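You operate a simulated robot arm through the tools that you are given. There is no shell and no other tool.

Carry out the task below with a simulated two-armed robot. There is one attempt and no reset: what you move stays moved.

## Task
Get the work lamp lit: swap its empty blue cell for the full orange one.
Fine: empty cell into the spent seat, cell box shut again, lamp switched on last.
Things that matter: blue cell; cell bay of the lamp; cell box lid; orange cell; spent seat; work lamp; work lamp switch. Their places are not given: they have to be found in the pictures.

The check looks at the end state, three seconds after you hand in, the way a careful person would. Anything else that was tipped, shoved, dropped, spilled or broken makes it a failure.

## Robot
Two 7-joint arms with two-finger parallel grippers on one trunk that stands fixed in place. Base frame: the origin is at the foot of the trunk, x ahead of it, y to its left, z up. Lengths are in m, angles in rad, forces in N, time in s.
The left shoulder is at [0.05, 0.209, 1.446], the right one opposite. With the tool pointing down near the work surface each hand reaches from about 0.1 to 0.88 m from the base axis, measured 20 degrees to its own side. Payload 4.4 kg a hand.
The TCP of each hand is the grasp point between the finger pads, 0.023 m short of the fingertips. In the tool frame z runs along the fingers and y along their closing line. Largest opening 0.094 m; finger width 0.038, thickness 0.01; the body of the gripper, 0.054 by 0.096 m, starts 0.039 m behind the TCP.
Orientation is told as [roll, pitch, yaw] about the base's x, y, z axes, in that order, counted from this pose: with the fingers straight down and closing along the base's y, the tool's x points along the base's -x, its y along +y and its z along -z.

## Interface
- The arms move only by the tool drive_tool. It takes "left_motion", "right_motion" or both (then of equal length, played together; a hand with none holds still); each is a list of rows, each an object of numbers (a shift or turn left out is 0, a gripper value left out holds the last): "tx", "ty", "tz": the shift along the tool's x, y, z in m; "ax", "ay", "az": the turn, a rotation vector about the tool's x, y, z in rad. In form: [{"tx": .., "ty": .., "tz": .., "ax": .., "ay": .., "az": ..}, ...]. A call has 1 to 20 rows; each row shifts and turns the commanded pose from where the row before left it, along the tool's axes as they then stand. "left_claw" and "right_claw" are, for a hand that has rows, the gripper command, from -1 (fully open) to 1 (shut), values between in proportion, set as the call begins (left out, the last holds). Each row takes 0.2 s and may step no farther than 0.05 m and 0.15 rad from the row before; otherwise, or with a gripper value out of range, the whole call is refused. A pose out of reach is approached as far as the arm can. The call stops where the force on the tool passes 40 N (or 10 N more than at its start, if that is more) or the arm is blocked; 0.2 s more then pass. The fingers move at their own pace (about 0.108 m/s each) and stop on an object; they squeeze with about 38 N. The grip force told is the motor's: it shows also when the fingers shut on nothing. Time passes only in rows, and 0.2 s behind the last, so rows that do not move let the fingers close. It gives the time, the measured TCP pose, the force on the tool (base axes), the opening and the grip force at its end, in the units of the frame above (readings bear some noise), with the torque about the TCP (base axes, N m) and any sound that the robot's microphone picked up, and new pictures: "views" is both (left out), scene, wrist or none (wrist: the cameras of the hands that moved).
- Cameras (640 x 400 px; columns grow to the right, rows downward): "scene" is now at [0.1521, -0.0433, 1.6398]; the picture's right is [-0.44, -0.90, 0.00], its down [-0.32, 0.16, -0.93] and it looks along [0.84, -0.41, -0.36] (base axes); focal length 345 px, centre (320, 200). "left" rides on the left gripper at [0.087, -0.016, -0.074] in its tool frame; the picture's right is [0.18, 0.98, 0.00], its down [-0.58, 0.11, -0.81] and it looks along [-0.79, 0.15, 0.59] (tool axes); focal length 243 px, centre (320, 200). "right" rides on the right gripper at [0.087, 0.016, -0.075] in its tool frame; the picture's right is [-0.18, 0.98, 0.00], its down [-0.58, -0.11, -0.81] and it looks along [-0.79, -0.15, 0.59] (tool axes); focal length 243 px, centre (320, 200).
- move_column(by): slides the trunk up (or, below 0, down) by that many m; the arms and the scene camera ride with it, the base frame stays. It gives what a move gives, with no picture.
- pan_tilt(pan, tilt): turns the head with the scene camera to pan (to the left, within 1.396 rad either way) and tilt (down, from -0.506 to 1.204), counted from straight ahead of the robot. It gives what a move gives, and a new picture of the scene camera.
- pixel_to_xyz(camera, pixels): there is no depth. For up to 12 entries [column, row, z] of the newest picture of that camera ("zoom" is the newest enlarged one), the place [x, y] in the base frame at which the ray of that pixel passes the height z, good to about 0.002 m. The clock stands still meanwhile.
- inspect(camera, box): a new picture of the part [left, top, right, bottom] of that camera's present view, enlarged. The clock stands still meanwhile.
- close_job(): hands the job in; it is judged then, once.

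Unless the task says otherwise, let go and move clear before handing in.

The tools are called after "Emit:" by a JSON object that holds its "method" and its "body". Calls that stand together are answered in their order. drive_tool: Moves the arms, as the interface text tells. Its arguments: {"type":"object","properties":{"left_motion":{"type":"array","items":{"type":"object","properties":{"tx":{"type":"number"},"ty":{"type":"number"},"tz":{"type":"number"},"ax":{"type":"number"},"ay":{"type":"number"},"az":{"type":"number"}}}},"left_claw":{"type":"number"},"right_motion":{"type":"array","items":{"type":"object","properties":{"tx":{"type":"number"},"ty":{"type":"number"},"tz":{"type":"number"},"ax":{"type":"number"},"ay":{"type":"number"},"az":{"type":"number"}}}},"right_claw":{"type":"number"},"views":{"type":"string","enum":["both","scene","wrist","none"]}},"required":[]} The other tools are called the same way: move_column (by) slides the trunk up or down; pan_tilt (pan, tilt) turns the head that bears the scene camera; pixel_to_xyz (camera, pixels) gives the place at which the rays of pixels pass given heights; inspect (camera, box) takes an enlarged picture of a part of a camera's view; close_job () hands the job in.

At the start:

```text
time_s: 0.0
left_tcp_pos: [0.5767, -0.0948, 1.4505]
left_tcp_rot: [-0.001, 0.002, 0.004]
left_force: [0.7, 0.6, -0.9]
left_wrist_torque: [-0.02, -0.01, 0.01]
left_opening: 0.0941
left_grip_force: 0.1
right_tcp_pos: [0.3874, -0.4737, 1.464]
right_tcp_rot: [0.001, 0.001, -0.002]
right_force: [-1.1, -0.2, -0.3]
right_wrist_torque: [-0.01, 0.02, 0.03]
right_opening: 0.0939
right_grip_force: 0.0
trunk travel left (down, up): [-0.525, 0.038]
head pan, tilt: [-0.457, 0.37]
```

scene: 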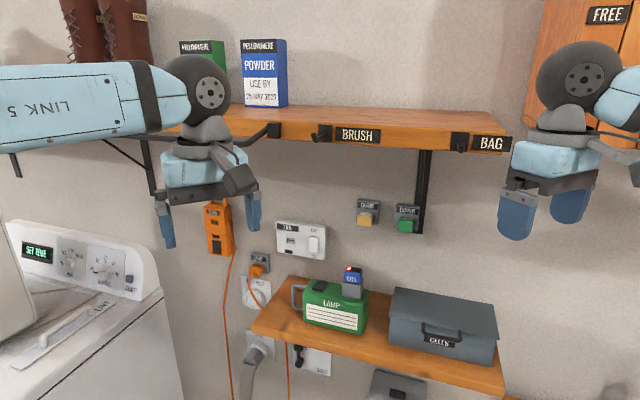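
right: 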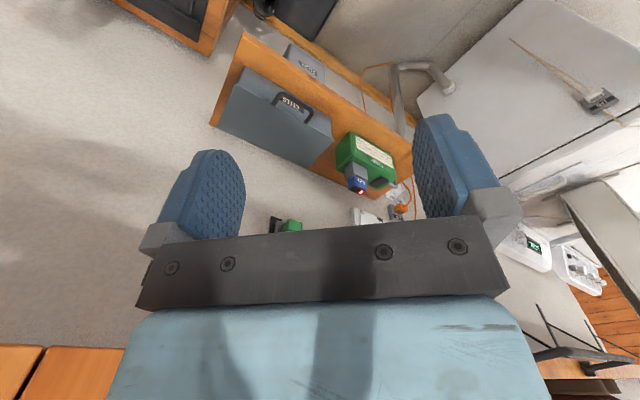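
left: 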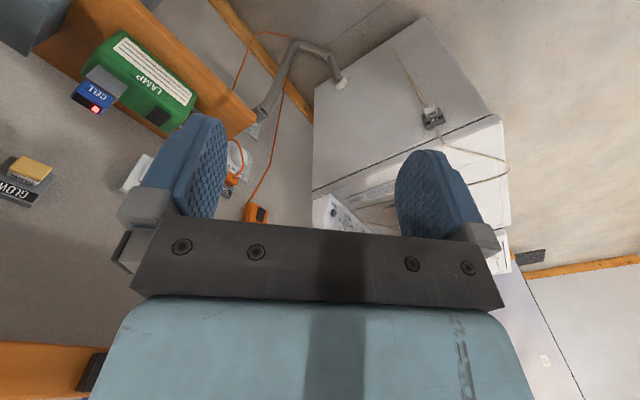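

The scene shows the green lamp near (335,305) with the blue cell standing on it at (352,282), and a grey "CELLS" box near (442,328) on a small shelf. I'll look closer at these before moving.

Emit:
{"method": "inspect", "body": {"camera": "scene", "box": [240, 250, 400, 350]}}

Emit:
{"method": "inspect", "body": {"camera": "scene", "box": [360, 270, 520, 370]}}

Emit:
{"method": "inspect", "body": {"camera": "scene", "box": [340, 180, 440, 250]}}

Emit:
{"method": "inspect", "body": {"camera": "right", "box": [200, 30, 440, 240]}}

Emit:
{"method": "inspect", "body": {"camera": "left", "box": [0, 0, 320, 220]}}

```text
4.00 times, centred on (320, 300) of scene
```

zoom: 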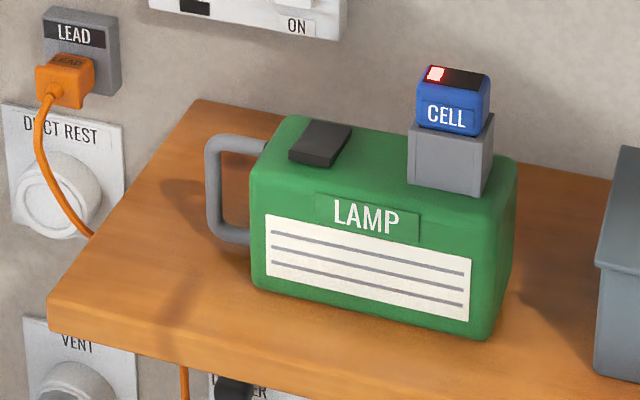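

```text
4.00 times, centred on (440, 320) of scene
```

zoom: 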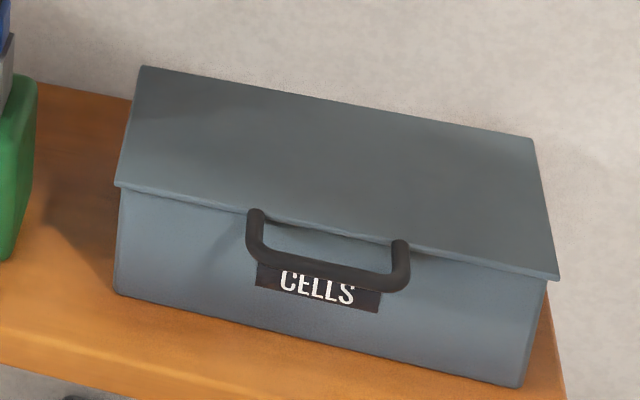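

```text
5.71 times, centred on (390, 215) of scene
```

zoom: 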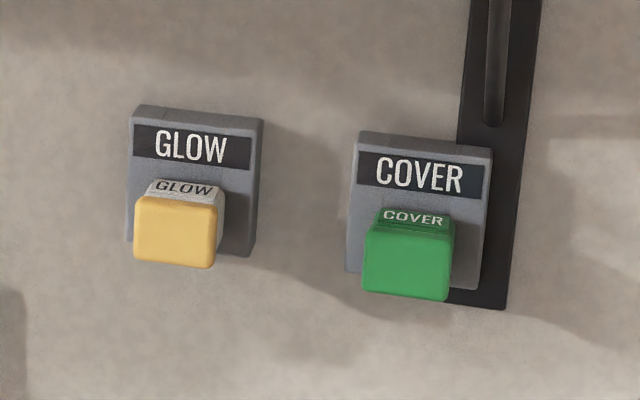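

```text
1.90 times, centred on (320, 135) of right
```

zoom: 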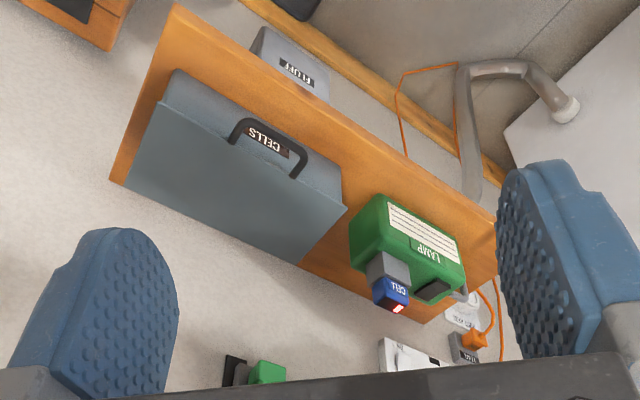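

```text
1.82 times, centred on (160, 110) of left
```

zoom: 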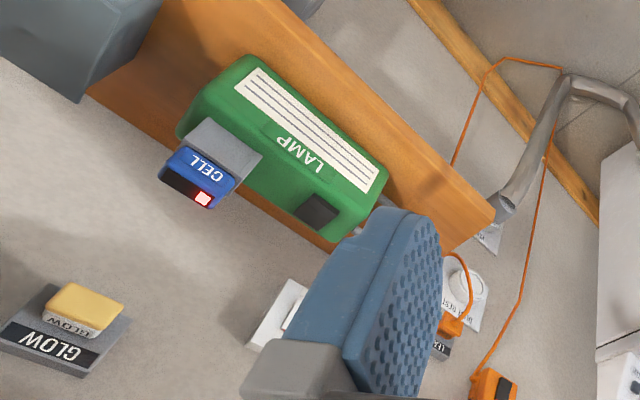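

The lamp has a black rocker on top at zoom (320,143), a grey cell bay with the blue cell (red LED), and the CELLS box has a bail handle on its front. There is no depth, so I'll triangulate common points from several cameras.

Emit:
{"method": "pixel_to_xyz", "body": {"camera": "scene", "pixels": [[349, 269, 0.9], [349, 269, 1.0], [349, 269, 1.1], [349, 269, 1.2], [252, 325, 0.8], [252, 325, 0.9], [252, 325, 1.0], [252, 325, 1.1]]}}

Emit:
{"method": "pixel_to_xyz", "body": {"camera": "left", "pixels": [[97, 110, 0.9], [97, 110, 1.0], [97, 110, 1.1], [97, 110, 1.2]]}}

Emit:
{"method": "pixel_to_xyz", "body": {"camera": "right", "pixels": [[361, 191, 0.9], [361, 191, 1.0], [361, 191, 1.1], [361, 191, 1.2]]}}

```text
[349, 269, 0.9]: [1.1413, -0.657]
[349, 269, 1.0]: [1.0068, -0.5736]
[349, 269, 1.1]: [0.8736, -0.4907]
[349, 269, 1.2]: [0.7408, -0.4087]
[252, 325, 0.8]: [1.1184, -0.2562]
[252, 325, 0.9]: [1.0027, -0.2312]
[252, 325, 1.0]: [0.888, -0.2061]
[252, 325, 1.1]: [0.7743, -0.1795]
```

```text
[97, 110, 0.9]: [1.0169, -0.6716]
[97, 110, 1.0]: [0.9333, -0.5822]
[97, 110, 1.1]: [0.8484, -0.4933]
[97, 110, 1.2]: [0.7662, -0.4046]
```

```text
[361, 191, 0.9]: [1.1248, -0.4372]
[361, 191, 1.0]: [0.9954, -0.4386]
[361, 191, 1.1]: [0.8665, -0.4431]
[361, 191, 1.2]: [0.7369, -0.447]
```

LED triangulates to about (0.805,-0.448,1.15). Next I'll triangulate the shelf height and the lamp and box corners with the same method.

Emit:
{"method": "inspect", "body": {"camera": "left", "box": [60, 0, 280, 140]}}

Emit:
{"method": "inspect", "body": {"camera": "right", "box": [200, 20, 340, 180]}}

Emit:
{"method": "pixel_to_xyz", "body": {"camera": "left", "pixels": [[256, 119, 0.9], [256, 119, 1.0], [256, 119, 1.1]]}}

Emit:
{"method": "pixel_to_xyz", "body": {"camera": "right", "pixels": [[331, 138, 1.0], [331, 138, 1.1], [331, 138, 1.2]]}}

```text
2.86 times, centred on (170, 70) of left
```

zoom: 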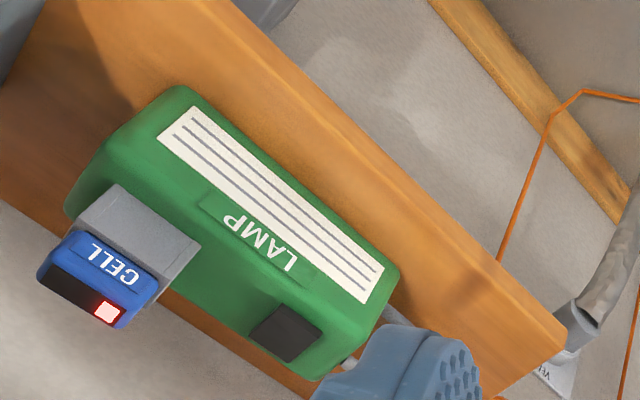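

```text
2.50 times, centred on (270, 100) of right
```

zoom: 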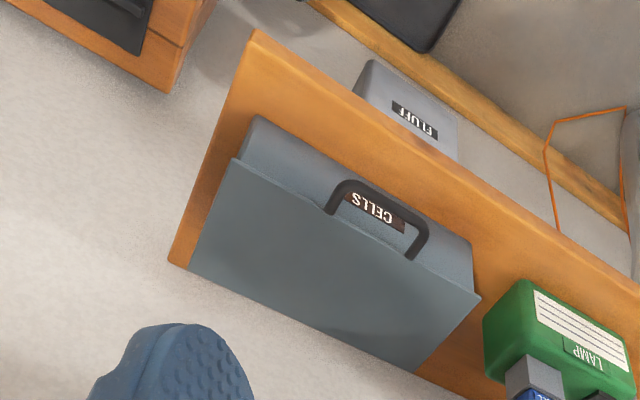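

```text
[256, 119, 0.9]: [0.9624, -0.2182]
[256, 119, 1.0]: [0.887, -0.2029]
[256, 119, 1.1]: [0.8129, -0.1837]
```

```text
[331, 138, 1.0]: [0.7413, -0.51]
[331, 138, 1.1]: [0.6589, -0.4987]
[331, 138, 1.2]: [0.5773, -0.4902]
```

Shelf top is about z=1.0 (both cameras give (0.888,-0.205) for its front-left corner). Now the lid corners from scene and right cameras.

Emit:
{"method": "pixel_to_xyz", "body": {"camera": "scene", "pixels": [[389.5, 316, 1.0], [389.5, 316, 1.1], [395, 286.5, 1.0], [395, 286.5, 1.1], [492.5, 304.5, 1.0], [492.5, 304.5, 1.1], [499, 339.5, 1.0], [499, 339.5, 1.1], [388.75, 343, 1.0], [490, 366.75, 1.0], [302.5, 322, 1.0], [360, 335, 1.0]]}}

Emit:
{"method": "pixel_to_xyz", "body": {"camera": "right", "pixels": [[333.2, 139.2, 1.0], [333.2, 139.2, 1.1], [308, 168.8, 1.0], [308, 168.8, 1.1], [218, 128, 1.0], [218, 128, 1.1], [236, 84, 1.0], [236, 84, 1.1]]}}

Emit:
{"method": "pixel_to_xyz", "body": {"camera": "scene", "pixels": [[290, 276, 1.0], [252, 325, 1.0], [505, 391, 1.0], [367, 212, 1.1], [367, 212, 1.2], [367, 212, 1.3], [406, 220, 1.1], [406, 220, 1.2], [406, 220, 1.3]]}}

```text
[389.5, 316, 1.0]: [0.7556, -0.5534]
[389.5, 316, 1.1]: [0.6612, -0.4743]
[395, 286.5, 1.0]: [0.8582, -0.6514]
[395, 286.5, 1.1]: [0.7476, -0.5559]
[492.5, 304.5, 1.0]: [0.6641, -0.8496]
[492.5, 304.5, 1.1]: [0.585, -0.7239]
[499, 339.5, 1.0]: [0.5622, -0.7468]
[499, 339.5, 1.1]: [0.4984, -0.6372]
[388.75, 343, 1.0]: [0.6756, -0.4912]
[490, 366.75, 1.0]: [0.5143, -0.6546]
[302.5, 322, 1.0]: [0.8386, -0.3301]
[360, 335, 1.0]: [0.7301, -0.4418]
```

```text
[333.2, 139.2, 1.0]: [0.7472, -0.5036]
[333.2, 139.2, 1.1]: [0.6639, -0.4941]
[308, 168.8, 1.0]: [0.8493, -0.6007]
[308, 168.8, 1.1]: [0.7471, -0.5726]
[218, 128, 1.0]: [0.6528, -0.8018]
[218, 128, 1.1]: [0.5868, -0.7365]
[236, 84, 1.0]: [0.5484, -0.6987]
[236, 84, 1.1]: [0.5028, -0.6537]
```

```text
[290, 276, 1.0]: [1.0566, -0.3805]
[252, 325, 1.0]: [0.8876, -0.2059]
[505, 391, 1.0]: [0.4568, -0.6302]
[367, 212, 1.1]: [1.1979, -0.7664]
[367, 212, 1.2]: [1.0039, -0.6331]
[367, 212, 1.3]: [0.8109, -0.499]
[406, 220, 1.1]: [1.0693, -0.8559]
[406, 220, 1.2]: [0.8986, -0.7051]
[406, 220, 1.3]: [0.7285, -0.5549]
```

Triangulation: lid top z≈1.075, lid corners about (0.688,-0.497), (0.514,-0.665), (0.601,-0.750), (0.774,-0.580); the wall is turned 45°. I'll tilt the head down a bit for a better view of the box and lamp.

Emit:
{"method": "pan_tilt", "body": {"pan": -0.65, "tilt": 0.62}}

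```text
time_s: 0.8
left_tcp_pos: [0.5762, -0.0958, 1.4505]
left_tcp_rot: [0.0, 0.0, 0.001]
left_force: [0.3, 0.2, 0.5]
left_wrist_torque: [-0.03, 0.01, 0.01]
left_opening: 0.0939
left_grip_force: 0.1
right_tcp_pos: [0.3858, -0.4731, 1.4655]
right_tcp_rot: [0.0, 0.001, -0.001]
right_force: [-0.4, 0.3, 0.6]
right_wrist_torque: [0.01, -0.03, 0.02]
right_opening: 0.0939
right_grip_force: 0.1
trunk travel left (down, up): [-0.525, 0.038]
head pan, tilt: [-0.649, 0.62]
```

scene: 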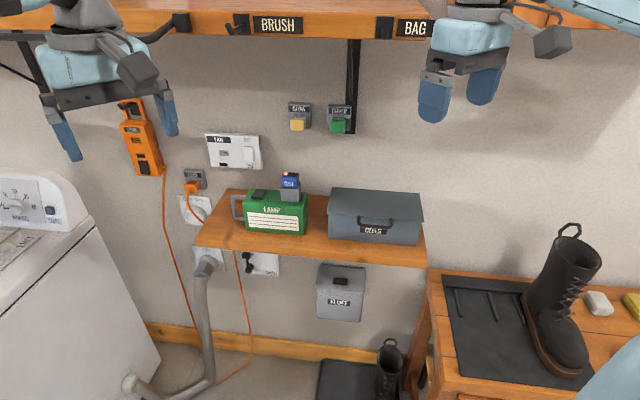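

Now the whole work area is in view: lamp at (275,212), box at (375,215). Zooming in on both, and on the upper shelf's underside for clearance.

Emit:
{"method": "inspect", "body": {"camera": "scene", "box": [220, 165, 330, 245]}}

Emit:
{"method": "inspect", "body": {"camera": "scene", "box": [320, 175, 430, 255]}}

Emit:
{"method": "pixel_to_xyz", "body": {"camera": "scene", "pixels": [[250, 36, 1.3], [250, 36, 1.4], [250, 36, 1.5], [350, 40, 1.3], [350, 40, 1.4], [350, 133, 1.1], [350, 133, 1.2], [350, 133, 1.3], [377, 37, 1.4], [377, 37, 1.5]]}}

```text
5.00 times, centred on (275, 205) of scene
```

zoom: 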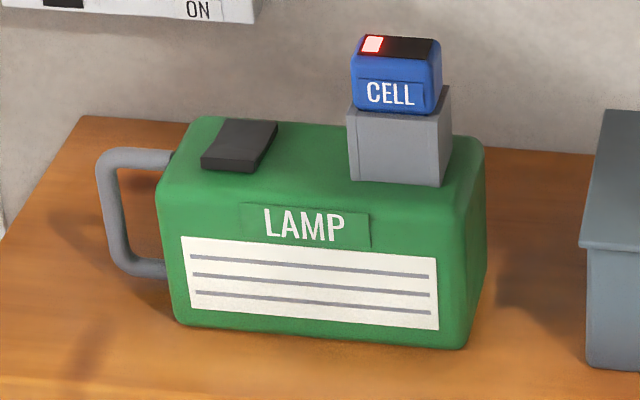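

```text
5.00 times, centred on (375, 215) of scene
```

zoom: 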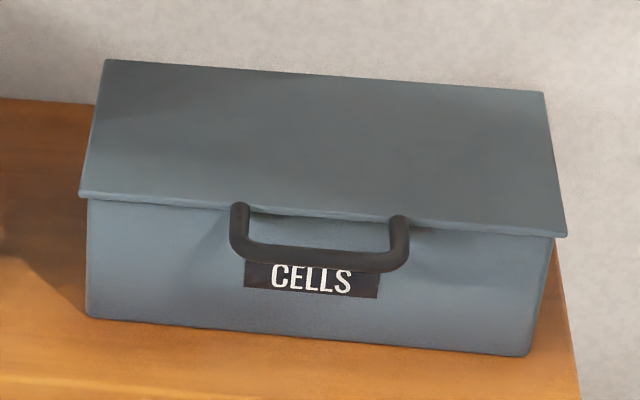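

```text
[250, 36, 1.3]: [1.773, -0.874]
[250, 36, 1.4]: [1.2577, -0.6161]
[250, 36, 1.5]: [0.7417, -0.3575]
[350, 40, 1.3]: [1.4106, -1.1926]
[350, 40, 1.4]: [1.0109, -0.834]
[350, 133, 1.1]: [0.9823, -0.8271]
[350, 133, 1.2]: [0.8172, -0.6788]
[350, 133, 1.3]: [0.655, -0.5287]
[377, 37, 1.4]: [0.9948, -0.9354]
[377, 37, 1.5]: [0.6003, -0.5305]
```

The handle is a black bail at zoom (240–400, 205–265) on the lid's front edge; the upper shelf is well above. I'll triangulate the handle bar and posts using the scene and right cameras.

Emit:
{"method": "pixel_to_xyz", "body": {"camera": "scene", "pixels": [[359, 225.5, 1.0], [359, 225.5, 1.1], [391.5, 229, 1.0], [391.5, 229, 1.1], [359, 216, 1.0], [359, 216, 1.1], [391.5, 219, 1.0], [391.5, 219, 1.1], [328, 238, 1.0], [416.5, 246, 1.0], [248, 230, 1.0], [303, 234, 1.0]]}}

Emit:
{"method": "pixel_to_xyz", "body": {"camera": "right", "pixels": [[312, 110, 1.0], [312, 110, 1.1], [280, 93.2, 1.0], [280, 93.2, 1.1], [306.8, 123.2, 1.0], [306.8, 123.2, 1.1], [274, 104, 1.0], [274, 104, 1.1]]}}

Emit:
{"method": "inspect", "body": {"camera": "right", "box": [250, 70, 350, 140]}}

```text
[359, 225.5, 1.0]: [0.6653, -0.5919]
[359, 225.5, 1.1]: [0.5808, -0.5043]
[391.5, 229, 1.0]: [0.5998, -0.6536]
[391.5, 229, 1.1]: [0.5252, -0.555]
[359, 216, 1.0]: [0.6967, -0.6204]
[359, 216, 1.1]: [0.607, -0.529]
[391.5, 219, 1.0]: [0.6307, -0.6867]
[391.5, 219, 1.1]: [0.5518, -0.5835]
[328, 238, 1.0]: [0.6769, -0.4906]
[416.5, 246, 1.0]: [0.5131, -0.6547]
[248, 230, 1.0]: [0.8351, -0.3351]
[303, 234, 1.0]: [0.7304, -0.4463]
```

```text
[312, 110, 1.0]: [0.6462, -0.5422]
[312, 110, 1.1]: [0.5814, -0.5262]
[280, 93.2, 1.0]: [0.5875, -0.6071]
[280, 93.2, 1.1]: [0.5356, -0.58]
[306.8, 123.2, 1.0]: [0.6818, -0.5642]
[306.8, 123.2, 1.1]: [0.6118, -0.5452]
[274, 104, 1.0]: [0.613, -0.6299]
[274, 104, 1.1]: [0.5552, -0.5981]
```

```text
5.71 times, centred on (300, 105) of right
```

zoom: 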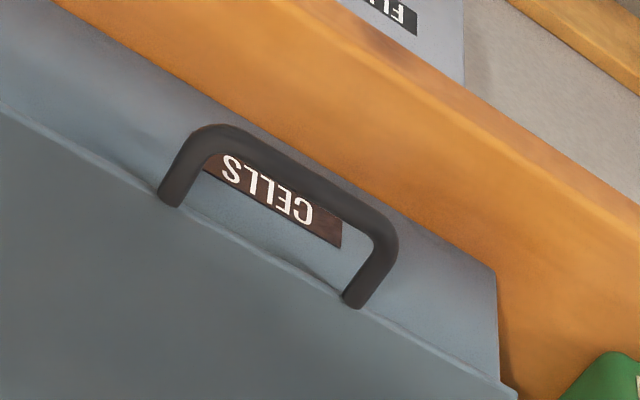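

Handle: bar at n≈0.027 m in front of the lid edge, around (0.604,-0.531,1.069) to (0.5525,-0.59,1.065), so it is about 8 cm wide and centred at (0.578,-0.56). I'll lower the right hand in front of the shelves while yawing it 45°, and shift the left hand out of the way.

Emit:
{"method": "drive_tool", "body": {"right_motion": [{"tz": 0.044, "az": 0.131}, {"tz": 0.044, "az": 0.131}, {"tz": 0.044, "az": 0.131}, {"tz": 0.044, "az": 0.131}, {"tz": 0.044, "az": 0.131}, {"tz": 0.044, "az": 0.131}], "left_motion": [{"ty": 0.035}, {"ty": 0.035}, {"ty": 0.035}, {"ty": 0.035}, {"ty": 0.035}, {"ty": 0.035}], "views": "both"}}

```text
time_s: 2.2
left_tcp_pos: [0.5758, 0.1172, 1.4511]
left_tcp_rot: [-0.001, 0.0, 0.001]
left_force: [0.0, -0.1, 0.0]
left_wrist_torque: [-0.01, -0.01, 0.0]
left_opening: 0.0939
left_grip_force: 0.0
right_tcp_pos: [0.3862, -0.4737, 1.2039]
right_tcp_rot: [0.0, 0.001, -0.788]
right_force: [0.5, 0.2, 0.0]
right_wrist_torque: [-0.02, 0.01, 0.03]
right_opening: 0.0942
right_grip_force: 0.0
trunk travel left (down, up): [-0.525, 0.038]
head pan, tilt: [-0.649, 0.62]
```

scene: 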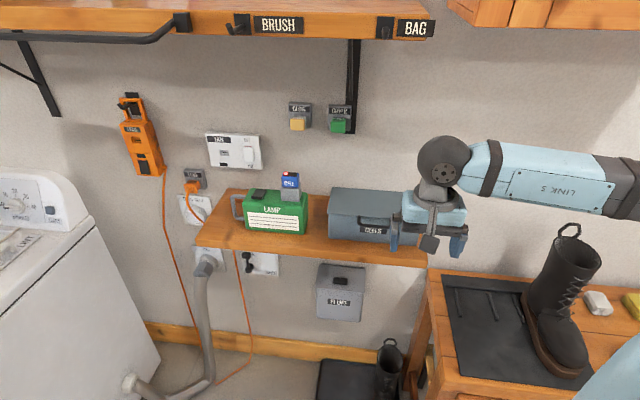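
right: 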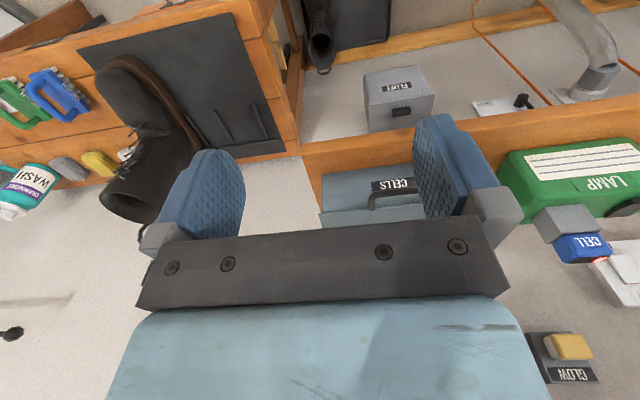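
left: 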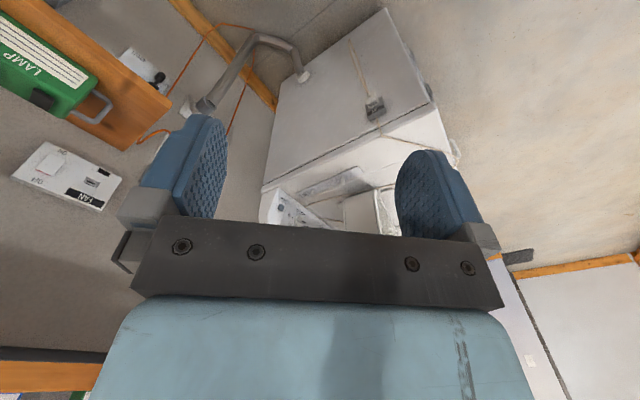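

The right hand now hangs in front of the shelf with yaw −0.788; handle visible in the wrist view near (395,190). Next I centre it on the handle in the along-shelf direction and tilt the fingers forward to 30° below horizontal.

Emit:
{"method": "drive_tool", "body": {"right_motion": [{"tx": -0.025, "ty": 0.03}, {"tx": -0.025, "ty": 0.03}, {"tx": -0.02, "ty": 0.0164}, {"ay": -0.15}, {"ay": -0.15}, {"ay": -0.15}, {"ay": -0.15}, {"ay": -0.15}, {"ay": -0.15}, {"ay": -0.147}, {}], "views": "both"}}

```text
time_s: 4.6
left_tcp_pos: [0.5753, 0.1162, 1.4503]
left_tcp_rot: [-0.001, 0.001, 0.003]
left_force: [0.7, -0.3, -1.0]
left_wrist_torque: [-0.01, 0.01, 0.01]
left_opening: 0.0939
left_grip_force: 0.2
right_tcp_pos: [0.4967, -0.4486, 1.1963]
right_tcp_rot: [0.021, -0.964, -0.775]
right_force: [0.6, 0.0, -0.6]
right_wrist_torque: [-0.03, 0.01, -0.02]
right_opening: 0.0938
right_grip_force: 0.1
right hand out of reach, approached as far as the arm can: row 10
trunk travel left (down, up): [-0.525, 0.038]
head pan, tilt: [-0.649, 0.62]
```

scene: 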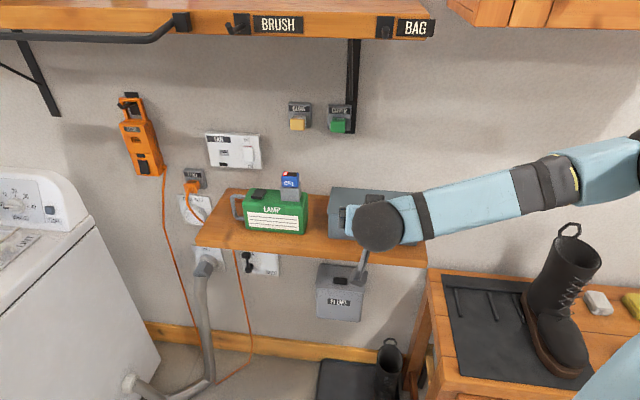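
right: 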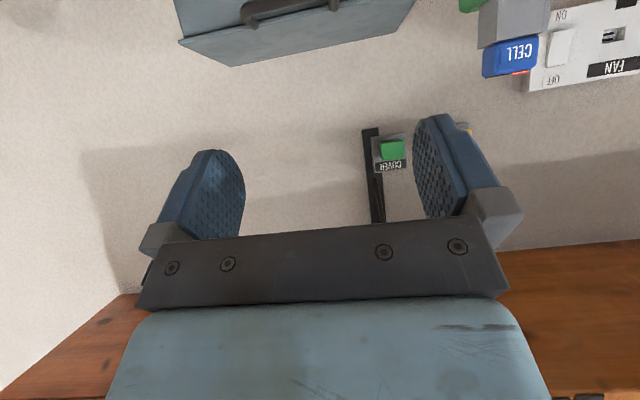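

The tilt stopped at about −0.964 (a reach limit), so I'll back the tilt off to −0.9, go slightly forward, and test rolling the hand 90° about its own axis so the fingers can close across the handle bar.

Emit:
{"method": "drive_tool", "body": {"right_motion": [{"ay": 0.147}, {"tz": 0.02, "tx": -0.016}, {"az": -0.1428}, {"az": -0.1428}, {"az": -0.1428}, {"az": -0.1428}, {"az": -0.1428}, {"az": -0.1428}, {"az": -0.1428}, {"az": -0.1428}, {"az": -0.1428}, {"az": -0.1428}, {"az": -0.1428}, {}], "views": "both"}}

```text
time_s: 7.6
left_tcp_pos: [0.5762, 0.1159, 1.451]
left_tcp_rot: [0.0, -0.001, 0.002]
left_force: [0.2, -0.1, -0.2]
left_wrist_torque: [0.04, 0.01, 0.01]
left_opening: 0.0942
left_grip_force: 0.1
right_tcp_pos: [0.5096, -0.4874, 1.201]
right_tcp_rot: [-0.901, -0.001, 0.783]
right_force: [-0.3, -0.4, -0.8]
right_wrist_torque: [-0.01, 0.01, 0.01]
right_opening: 0.094
right_grip_force: 0.1
trunk travel left (down, up): [-0.525, 0.038]
head pan, tilt: [-0.649, 0.62]
```

scene: 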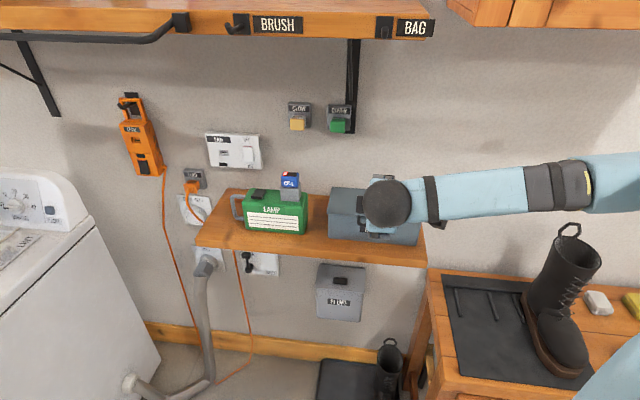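
right: 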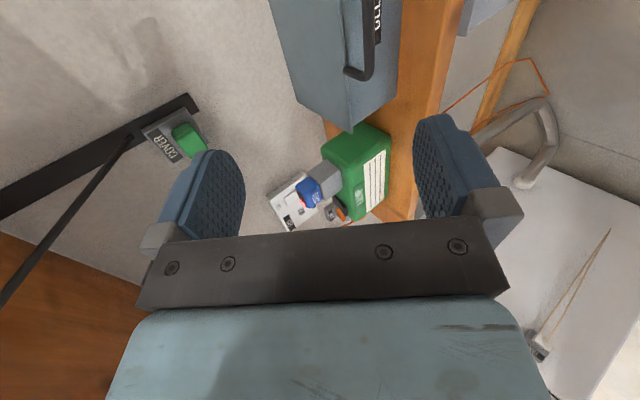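

The roll works: the fingers now close in the vertical/forward plane with the tool 38° below horizontal. I'll check the bar's location from this wrist view.

Emit:
{"method": "inspect", "body": {"camera": "right", "box": [260, 0, 460, 130]}}

Emit:
{"method": "pixel_to_xyz", "body": {"camera": "right", "pixels": [[368, 77, 1.05], [368, 77, 1.06], [368, 77, 1.07], [368, 77, 1.08], [347, 71, 1.07], [347, 71, 1.08]]}}

```text
3.08 times, centred on (360, 65) of right
```

zoom: 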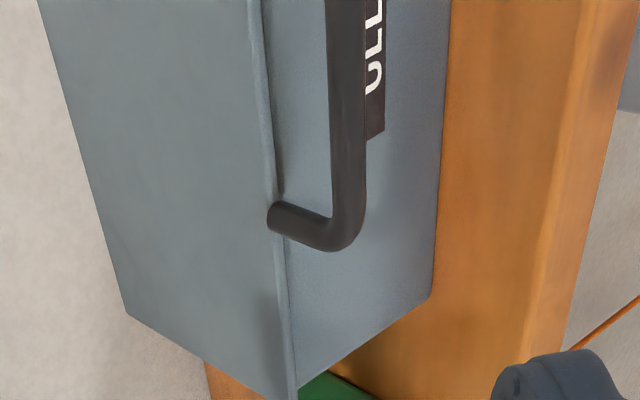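

```text
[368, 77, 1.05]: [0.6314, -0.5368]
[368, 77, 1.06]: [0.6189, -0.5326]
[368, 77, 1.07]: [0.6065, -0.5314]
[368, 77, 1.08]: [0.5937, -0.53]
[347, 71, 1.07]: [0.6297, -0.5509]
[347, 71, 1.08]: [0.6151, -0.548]
```

The bar is confirmed at about (0.606,-0.531,1.068) for its lamp-side end, ~12 mm thick. I'll align the tool axis with the bar and approach along it, stopping a few centimetres short to check.

Emit:
{"method": "drive_tool", "body": {"right_motion": [{"ty": 0.021}, {"ty": 0.021}, {"tz": 0.03}, {"tz": 0.03}, {"tz": 0.03}, {"tz": 0.02}, {}], "views": "both"}}

```text
time_s: 9.2
left_tcp_pos: [0.5757, 0.116, 1.4499]
left_tcp_rot: [0.0, 0.0, 0.001]
left_force: [0.1, 0.7, 0.4]
left_wrist_torque: [-0.04, -0.02, -0.03]
left_opening: 0.094
left_grip_force: 0.0
right_tcp_pos: [0.5502, -0.5299, 1.0994]
right_tcp_rot: [-0.9, -0.001, 0.784]
right_force: [-0.1, -0.2, -0.2]
right_wrist_torque: [-0.02, -0.01, 0.0]
right_opening: 0.0941
right_grip_force: 0.1
trunk travel left (down, up): [-0.525, 0.038]
head pan, tilt: [-0.649, 0.62]
```

scene: 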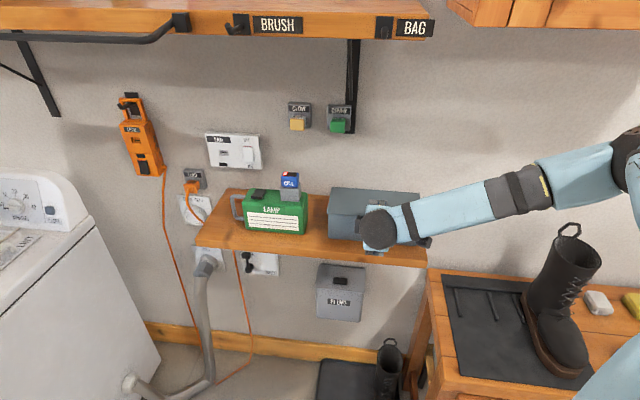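
right: 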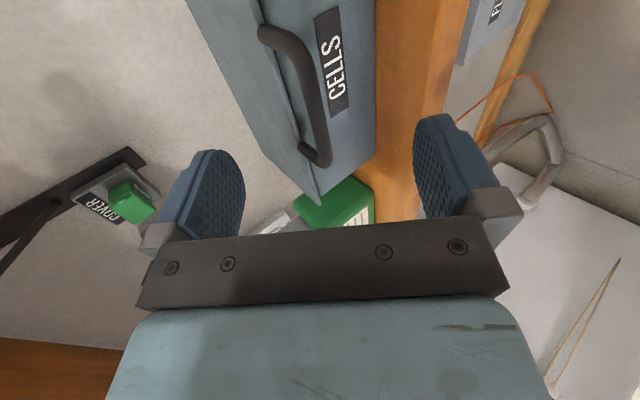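

The handle bar sits between the open fingers in the wrist view (bar running from about (295,35) to (325,155)). I'll zoom to verify the alignment before the last few centimetres.

Emit:
{"method": "inspect", "body": {"camera": "right", "box": [220, 0, 420, 200]}}

Emit:
{"method": "pixel_to_xyz", "body": {"camera": "right", "pixels": [[322, 155, 1.06], [322, 155, 1.07], [322, 155, 1.08], [320, 117, 1.06], [320, 117, 1.07]]}}

```text
2.00 times, centred on (320, 100) of right
```

zoom: 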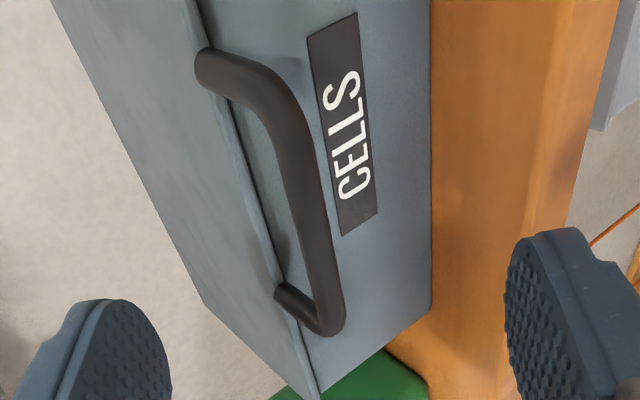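

```text
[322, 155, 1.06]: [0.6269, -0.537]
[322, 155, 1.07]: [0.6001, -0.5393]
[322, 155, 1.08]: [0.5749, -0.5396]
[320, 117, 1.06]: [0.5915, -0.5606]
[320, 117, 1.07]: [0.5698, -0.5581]
```

The alignment is within about 2 mm (predicted bar crossing (320,117), seen at (319,117)). I'll advance the last 36 mm and look before closing.

Emit:
{"method": "drive_tool", "body": {"right_motion": [{"tz": 0.018, "ty": -0.002}, {"tz": 0.018}, {}], "views": "wrist"}}

```text
time_s: 10.0
left_tcp_pos: [0.5754, 0.1159, 1.4509]
left_tcp_rot: [0.001, 0.001, 0.002]
left_force: [0.1, -0.2, -0.4]
left_wrist_torque: [0.01, -0.02, 0.03]
left_opening: 0.0941
left_grip_force: 0.1
right_tcp_pos: [0.5712, -0.5495, 1.0787]
right_tcp_rot: [-0.901, -0.003, 0.784]
right_force: [1.1, 0.2, -0.9]
right_wrist_torque: [0.02, -0.01, 0.01]
right_opening: 0.094
right_grip_force: 0.1
trunk travel left (down, up): [-0.525, 0.038]
head pan, tilt: [-0.649, 0.62]
```

right: 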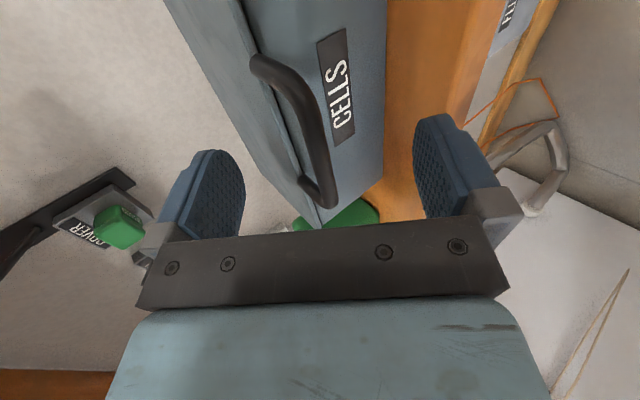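

The bar is about 6–7 mm inside the fingertips now. I'll go 3 mm deeper and close on it.

Emit:
{"method": "drive_tool", "body": {"right_motion": [{"tz": 0.0035}], "views": "none"}}

Emit:
{"method": "drive_tool", "body": {"right_motion": [{}, {}, {}, {}], "right_claw": 1, "views": "both"}}

```text
time_s: 10.4
left_tcp_pos: [0.5758, 0.1162, 1.4519]
left_tcp_rot: [-0.001, 0.0, 0.003]
left_force: [-0.6, -0.1, 0.3]
left_wrist_torque: [0.0, -0.03, -0.01]
left_opening: 0.0942
left_grip_force: 0.1
right_tcp_pos: [0.5731, -0.5533, 1.0764]
right_tcp_rot: [-0.899, 0.0, 0.784]
right_force: [0.4, 0.6, -0.5]
right_wrist_torque: [-0.01, -0.01, 0.02]
right_opening: 0.094
right_grip_force: 0.1
trunk travel left (down, up): [-0.525, 0.038]
head pan, tilt: [-0.649, 0.62]
```

```text
time_s: 11.4
left_tcp_pos: [0.576, 0.1155, 1.4505]
left_tcp_rot: [0.001, -0.001, 0.002]
left_force: [-0.3, -0.2, 0.0]
left_wrist_torque: [-0.05, -0.02, 0.01]
left_opening: 0.094
left_grip_force: 0.1
right_tcp_pos: [0.5737, -0.5525, 1.0756]
right_tcp_rot: [-0.898, -0.002, 0.783]
right_force: [-1.1, -0.9, -0.8]
right_wrist_torque: [-0.92, 0.87, 1.17]
right_opening: 0.0096
right_grip_force: 45.0
trunk travel left (down, up): [-0.525, 0.038]
head pan, tilt: [-0.649, 0.62]
```

scene: 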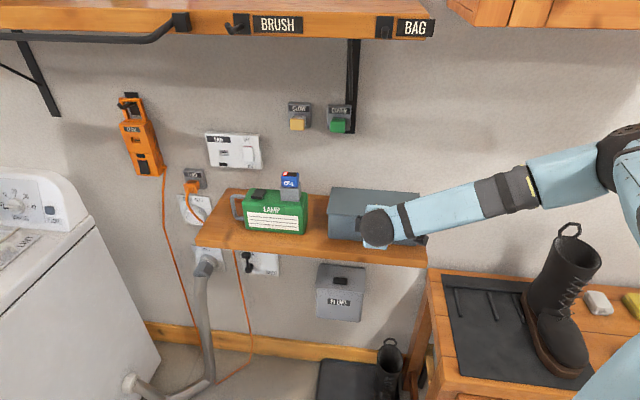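
right: 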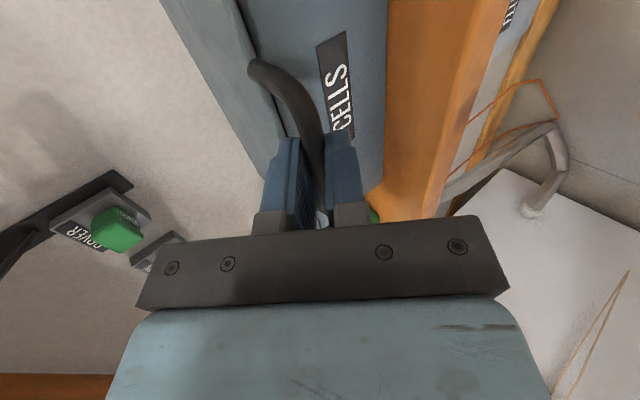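

The fingers closed on the bar (opening 9.6 mm, grip 45 N). Now a small 5° lift along the lid's arc to test whether it opens freely.

Emit:
{"method": "drive_tool", "body": {"right_motion": [{"ty": -0.0051, "tz": -0.0038}, {"ty": -0.0052, "tz": -0.0037}, {}], "views": "both"}}

```text
time_s: 12.2
left_tcp_pos: [0.577, 0.1159, 1.45]
left_tcp_rot: [0.001, -0.001, 0.002]
left_force: [0.3, -0.3, -0.4]
left_wrist_torque: [0.02, -0.01, 0.0]
left_opening: 0.0939
left_grip_force: 0.0
right_tcp_pos: [0.574, -0.5522, 1.0882]
right_tcp_rot: [-0.899, -0.001, 0.785]
right_force: [3.7, 3.1, -1.2]
right_wrist_torque: [-0.38, 0.45, 1.77]
right_opening: 0.0095
right_grip_force: 45.1
trunk travel left (down, up): [-0.525, 0.038]
head pan, tilt: [-0.649, 0.62]
```

scene: 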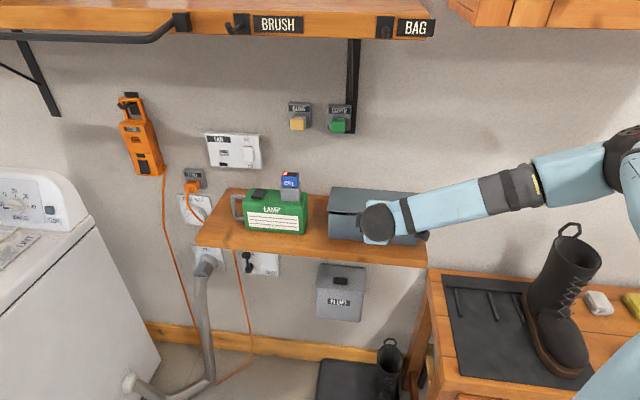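
right: 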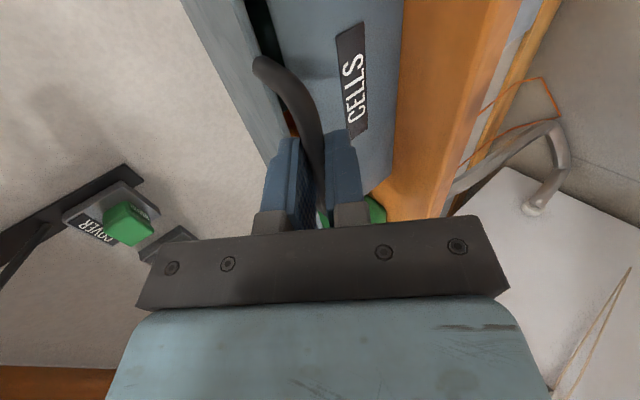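

The lid is lifting (dark gap visible at wrist (265,30)), forces under 5 N. I'll continue along the arc to about 35°.

Emit:
{"method": "drive_tool", "body": {"right_motion": [{"ty": -0.01096, "tz": -0.00657}, {"ty": -0.0115, "tz": -0.00559}, {"ty": -0.01194, "tz": -0.00457}, {"ty": -0.01229, "tz": -0.00351}, {"ty": -0.01255, "tz": -0.00243}, {"ty": -0.01271, "tz": -0.00132}, {}], "views": "both"}}

```text
time_s: 13.8
left_tcp_pos: [0.5758, 0.1169, 1.4531]
left_tcp_rot: [0.0, 0.0, 0.002]
left_force: [0.5, 0.4, -0.2]
left_wrist_torque: [0.05, -0.02, 0.01]
left_opening: 0.094
left_grip_force: 0.1
right_tcp_pos: [0.593, -0.57, 1.1595]
right_tcp_rot: [-0.9, -0.001, 0.784]
right_force: [-3.3, 6.5, 3.5]
right_wrist_torque: [-0.28, 0.3, 0.42]
right_opening: 0.0098
right_grip_force: 45.0
trunk travel left (down, up): [-0.525, 0.038]
head pan, tilt: [-0.649, 0.62]
```

scene: 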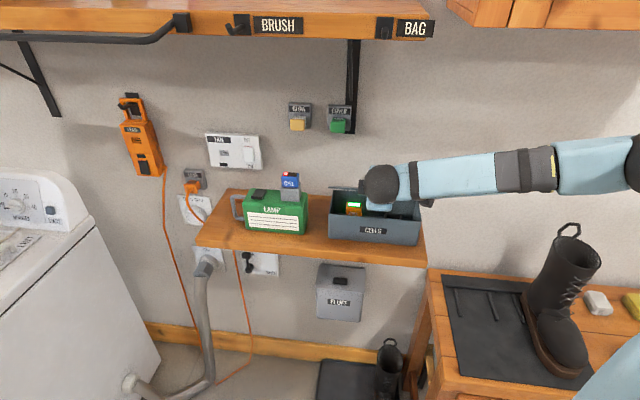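
right: 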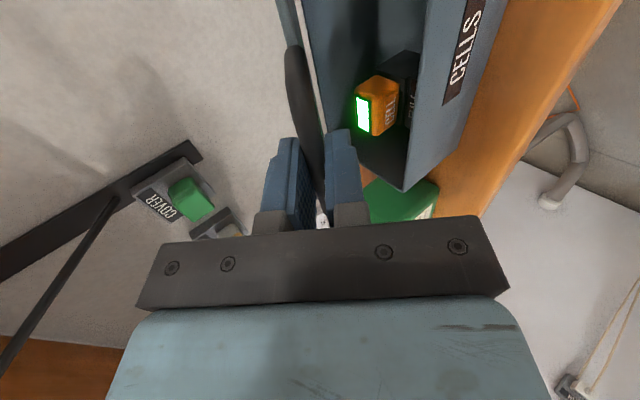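

The box is open about 35°; the orange cell with a green LED is visible at wrist (378,105). Radial load is only ~7 N, so I'll continue to about 60°.

Emit:
{"method": "drive_tool", "body": {"right_motion": [{"ty": -0.01278, "tz": -0.0012}, {"ty": -0.01274, "tz": 0.0004}, {"ty": -0.01262, "tz": 0.00201}, {"ty": -0.0124, "tz": 0.00311}, {"ty": -0.01208, "tz": 0.00417}, {}], "views": "both"}}

```text
time_s: 15.2
left_tcp_pos: [0.5747, 0.1171, 1.4522]
left_tcp_rot: [-0.002, -0.003, -0.001]
left_force: [-0.3, -1.0, 0.0]
left_wrist_torque: [0.03, -0.02, 0.01]
left_opening: 0.094
left_grip_force: 0.1
right_tcp_pos: [0.6236, -0.6018, 1.2058]
right_tcp_rot: [-0.902, -0.003, 0.78]
right_force: [-2.4, 5.2, 9.6]
right_wrist_torque: [-0.01, -0.21, -0.58]
right_opening: 0.0094
right_grip_force: 44.5
trunk travel left (down, up): [-0.525, 0.038]
head pan, tilt: [-0.649, 0.62]
```

scene: 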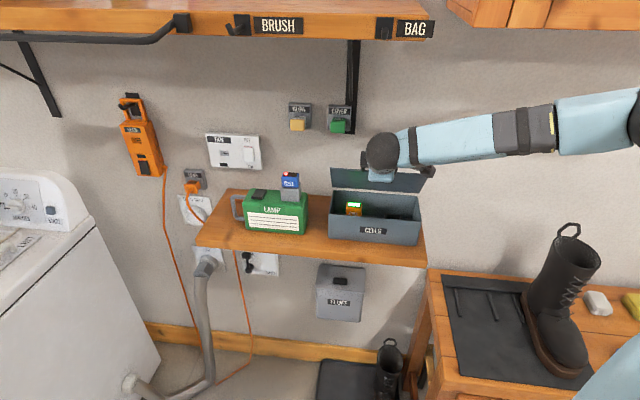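
right: 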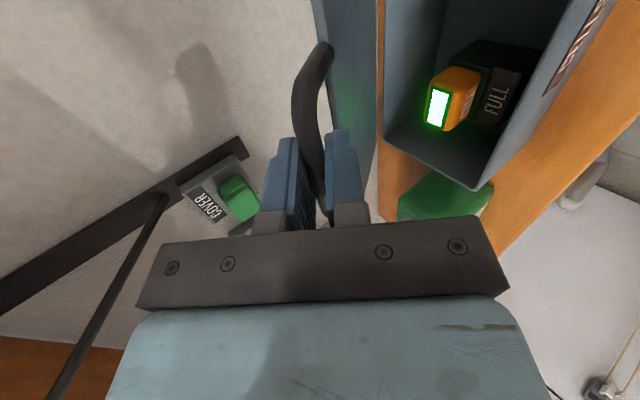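

The hinge fits (n=0.957, z=1.07) with radius 0.15 and the lid is at ~58°. I'll correct the arc outward slightly and continue to about 85°.

Emit:
{"method": "drive_tool", "body": {"right_motion": [{"ty": -0.009, "tz": 0.0024}, {"ty": -0.009, "tz": 0.0024}, {"ty": -0.0112, "tz": 0.0069}, {"ty": -0.0112, "tz": 0.0069}, {"ty": -0.0098, "tz": 0.0087}, {"ty": -0.0098, "tz": 0.0087}, {}], "views": "both"}}

```text
time_s: 16.8
left_tcp_pos: [0.5742, 0.1182, 1.453]
left_tcp_rot: [-0.001, -0.002, 0.003]
left_force: [-0.1, -0.2, 0.6]
left_wrist_torque: [0.01, -0.01, -0.01]
left_opening: 0.0943
left_grip_force: 0.1
right_tcp_pos: [0.6689, -0.6486, 1.232]
right_tcp_rot: [-0.905, -0.003, 0.782]
right_force: [-3.4, 0.2, 18.9]
right_wrist_torque: [0.5, -0.65, -1.23]
right_opening: 0.0098
right_grip_force: 45.1
trunk travel left (down, up): [-0.525, 0.038]
head pan, tilt: [-0.649, 0.62]
```

scene: 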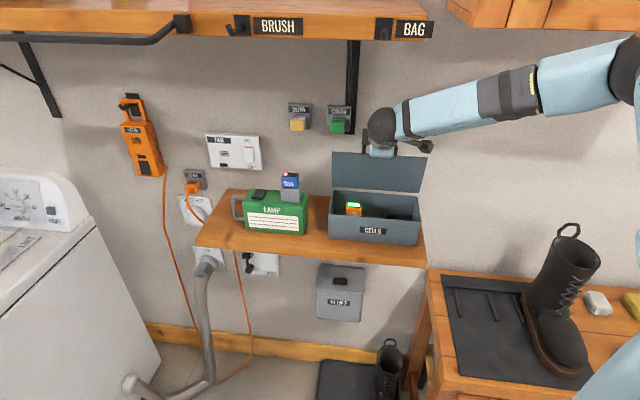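
right: 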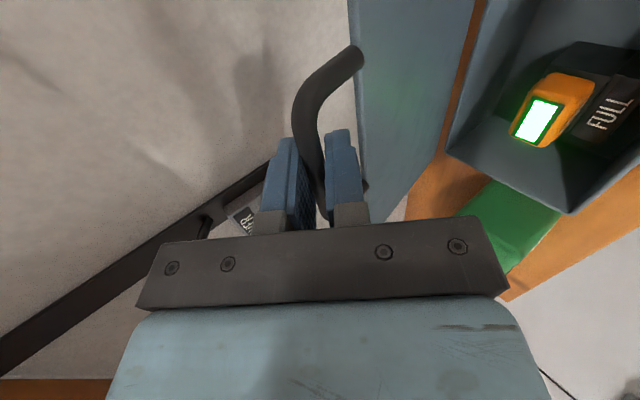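

Upward push of 19 N means my arc is a bit low near the top; refit gives hinge ≈(n 0.963, z 1.066), lid at ~82°. I'll relieve that and carry the lid past vertical to about 95°.

Emit:
{"method": "drive_tool", "body": {"right_motion": [{"ty": -0.0031, "tz": -0.0025}, {"ty": -0.0071, "tz": 0.0085}, {"ty": -0.0071, "tz": 0.0085}, {"ty": -0.007, "tz": 0.0084}, {}], "views": "both"}}

```text
time_s: 18.0
left_tcp_pos: [0.5746, 0.1169, 1.4527]
left_tcp_rot: [-0.001, -0.001, 0.002]
left_force: [0.4, -0.7, 0.6]
left_wrist_torque: [0.0, 0.01, 0.02]
left_opening: 0.0938
left_grip_force: 0.0
right_tcp_pos: [0.6934, -0.6737, 1.2345]
right_tcp_rot: [-0.901, -0.003, 0.782]
right_force: [-0.7, -0.5, 9.8]
right_wrist_torque: [0.56, -0.52, -1.72]
right_opening: 0.0095
right_grip_force: 45.8
trunk travel left (down, up): [-0.525, 0.038]
head pan, tilt: [-0.649, 0.62]
```

scene: 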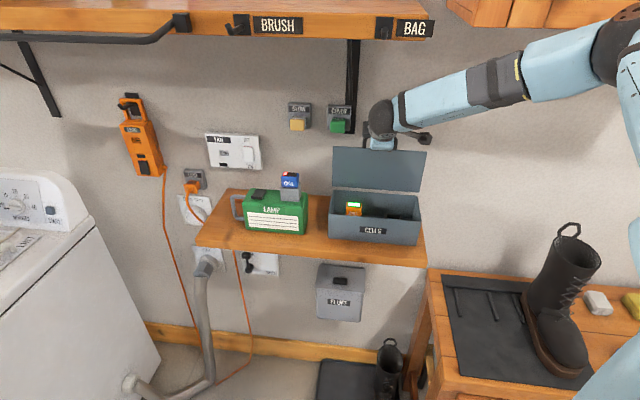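
right: 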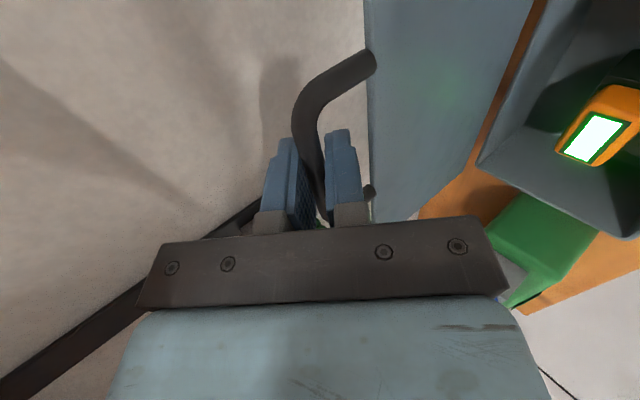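

The lid is around 94° with no back resistance, only 10 N radial. I'll take it about 5° further so that gravity holds it open, watching for wall contact.

Emit:
{"method": "drive_tool", "body": {"right_motion": [{"ty": -0.0046, "tz": 0.0053}, {"ty": -0.0046, "tz": 0.0053}, {}], "views": "both"}}

Emit:
{"method": "inspect", "body": {"camera": "scene", "box": [300, 80, 460, 260]}}

```text
time_s: 18.8
left_tcp_pos: [0.5751, 0.1164, 1.4525]
left_tcp_rot: [0.001, -0.002, 0.001]
left_force: [0.8, 0.5, -0.2]
left_wrist_torque: [0.01, 0.0, -0.04]
left_opening: 0.0939
left_grip_force: 0.0
right_tcp_pos: [0.703, -0.6835, 1.2342]
right_tcp_rot: [-0.899, -0.001, 0.781]
right_force: [-1.8, -2.6, 4.8]
right_wrist_torque: [0.61, -0.54, -1.64]
right_opening: 0.0095
right_grip_force: 44.9
trunk travel left (down, up): [-0.525, 0.038]
head pan, tilt: [-0.649, 0.62]
```

scene: 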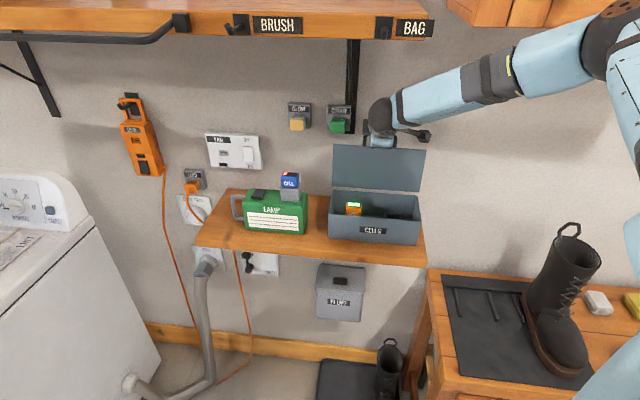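
right: 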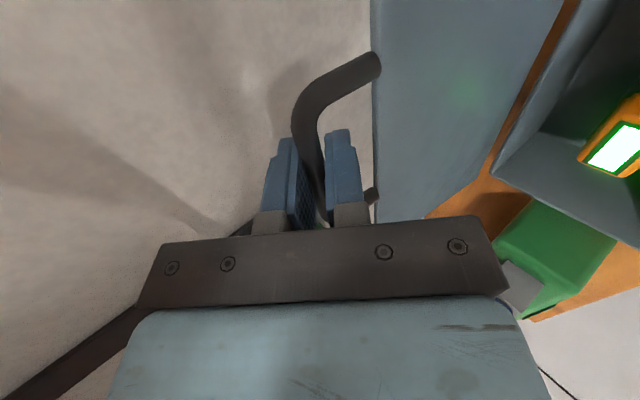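

```text
2.22 times, centred on (380, 170) of scene
```

zoom: 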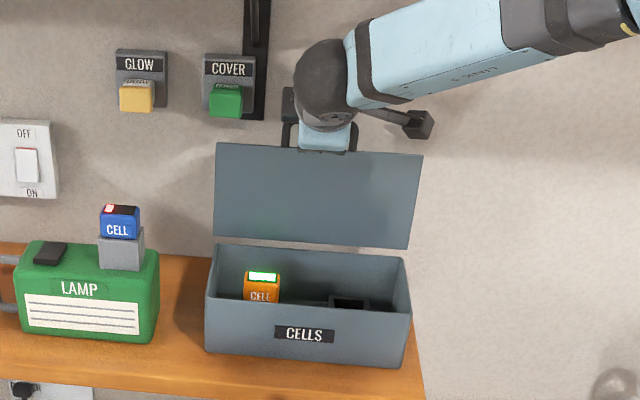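

The scene zoom shows the box open: orange cell at left, an empty black seat at right. I'll open the fingers only to ~3 cm around the bar and see whether the lid stays by itself.

Emit:
{"method": "drive_tool", "body": {"right_motion": [{}, {}, {}], "right_claw": 0.4, "views": "both"}}

```text
time_s: 19.6
left_tcp_pos: [0.5764, 0.1148, 1.4511]
left_tcp_rot: [0.0, 0.001, 0.0]
left_force: [0.5, 0.4, -0.6]
left_wrist_torque: [-0.01, 0.0, 0.03]
left_opening: 0.0937
left_grip_force: 0.1
right_tcp_pos: [0.7055, -0.683, 1.2326]
right_tcp_rot: [-0.902, 0.0, 0.784]
right_force: [0.3, 0.1, 0.2]
right_wrist_torque: [0.03, 0.0, 0.01]
right_opening: 0.0279
right_grip_force: 0.0
trunk travel left (down, up): [-0.525, 0.038]
head pan, tilt: [-0.649, 0.62]
```

scene: 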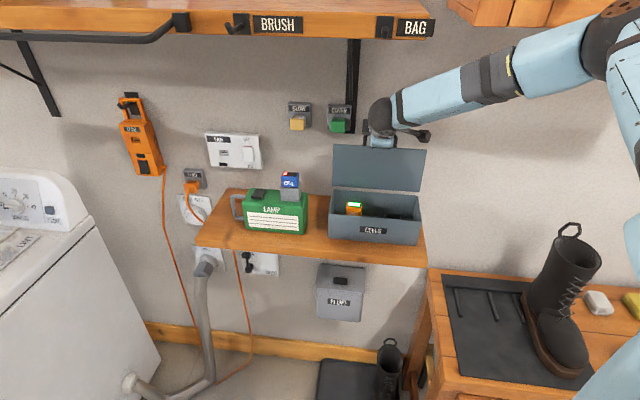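
right: 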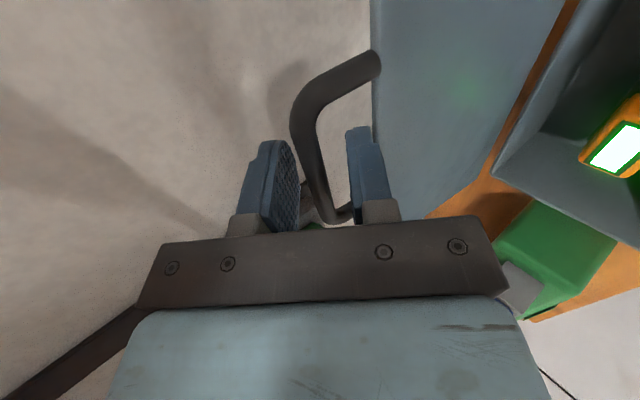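

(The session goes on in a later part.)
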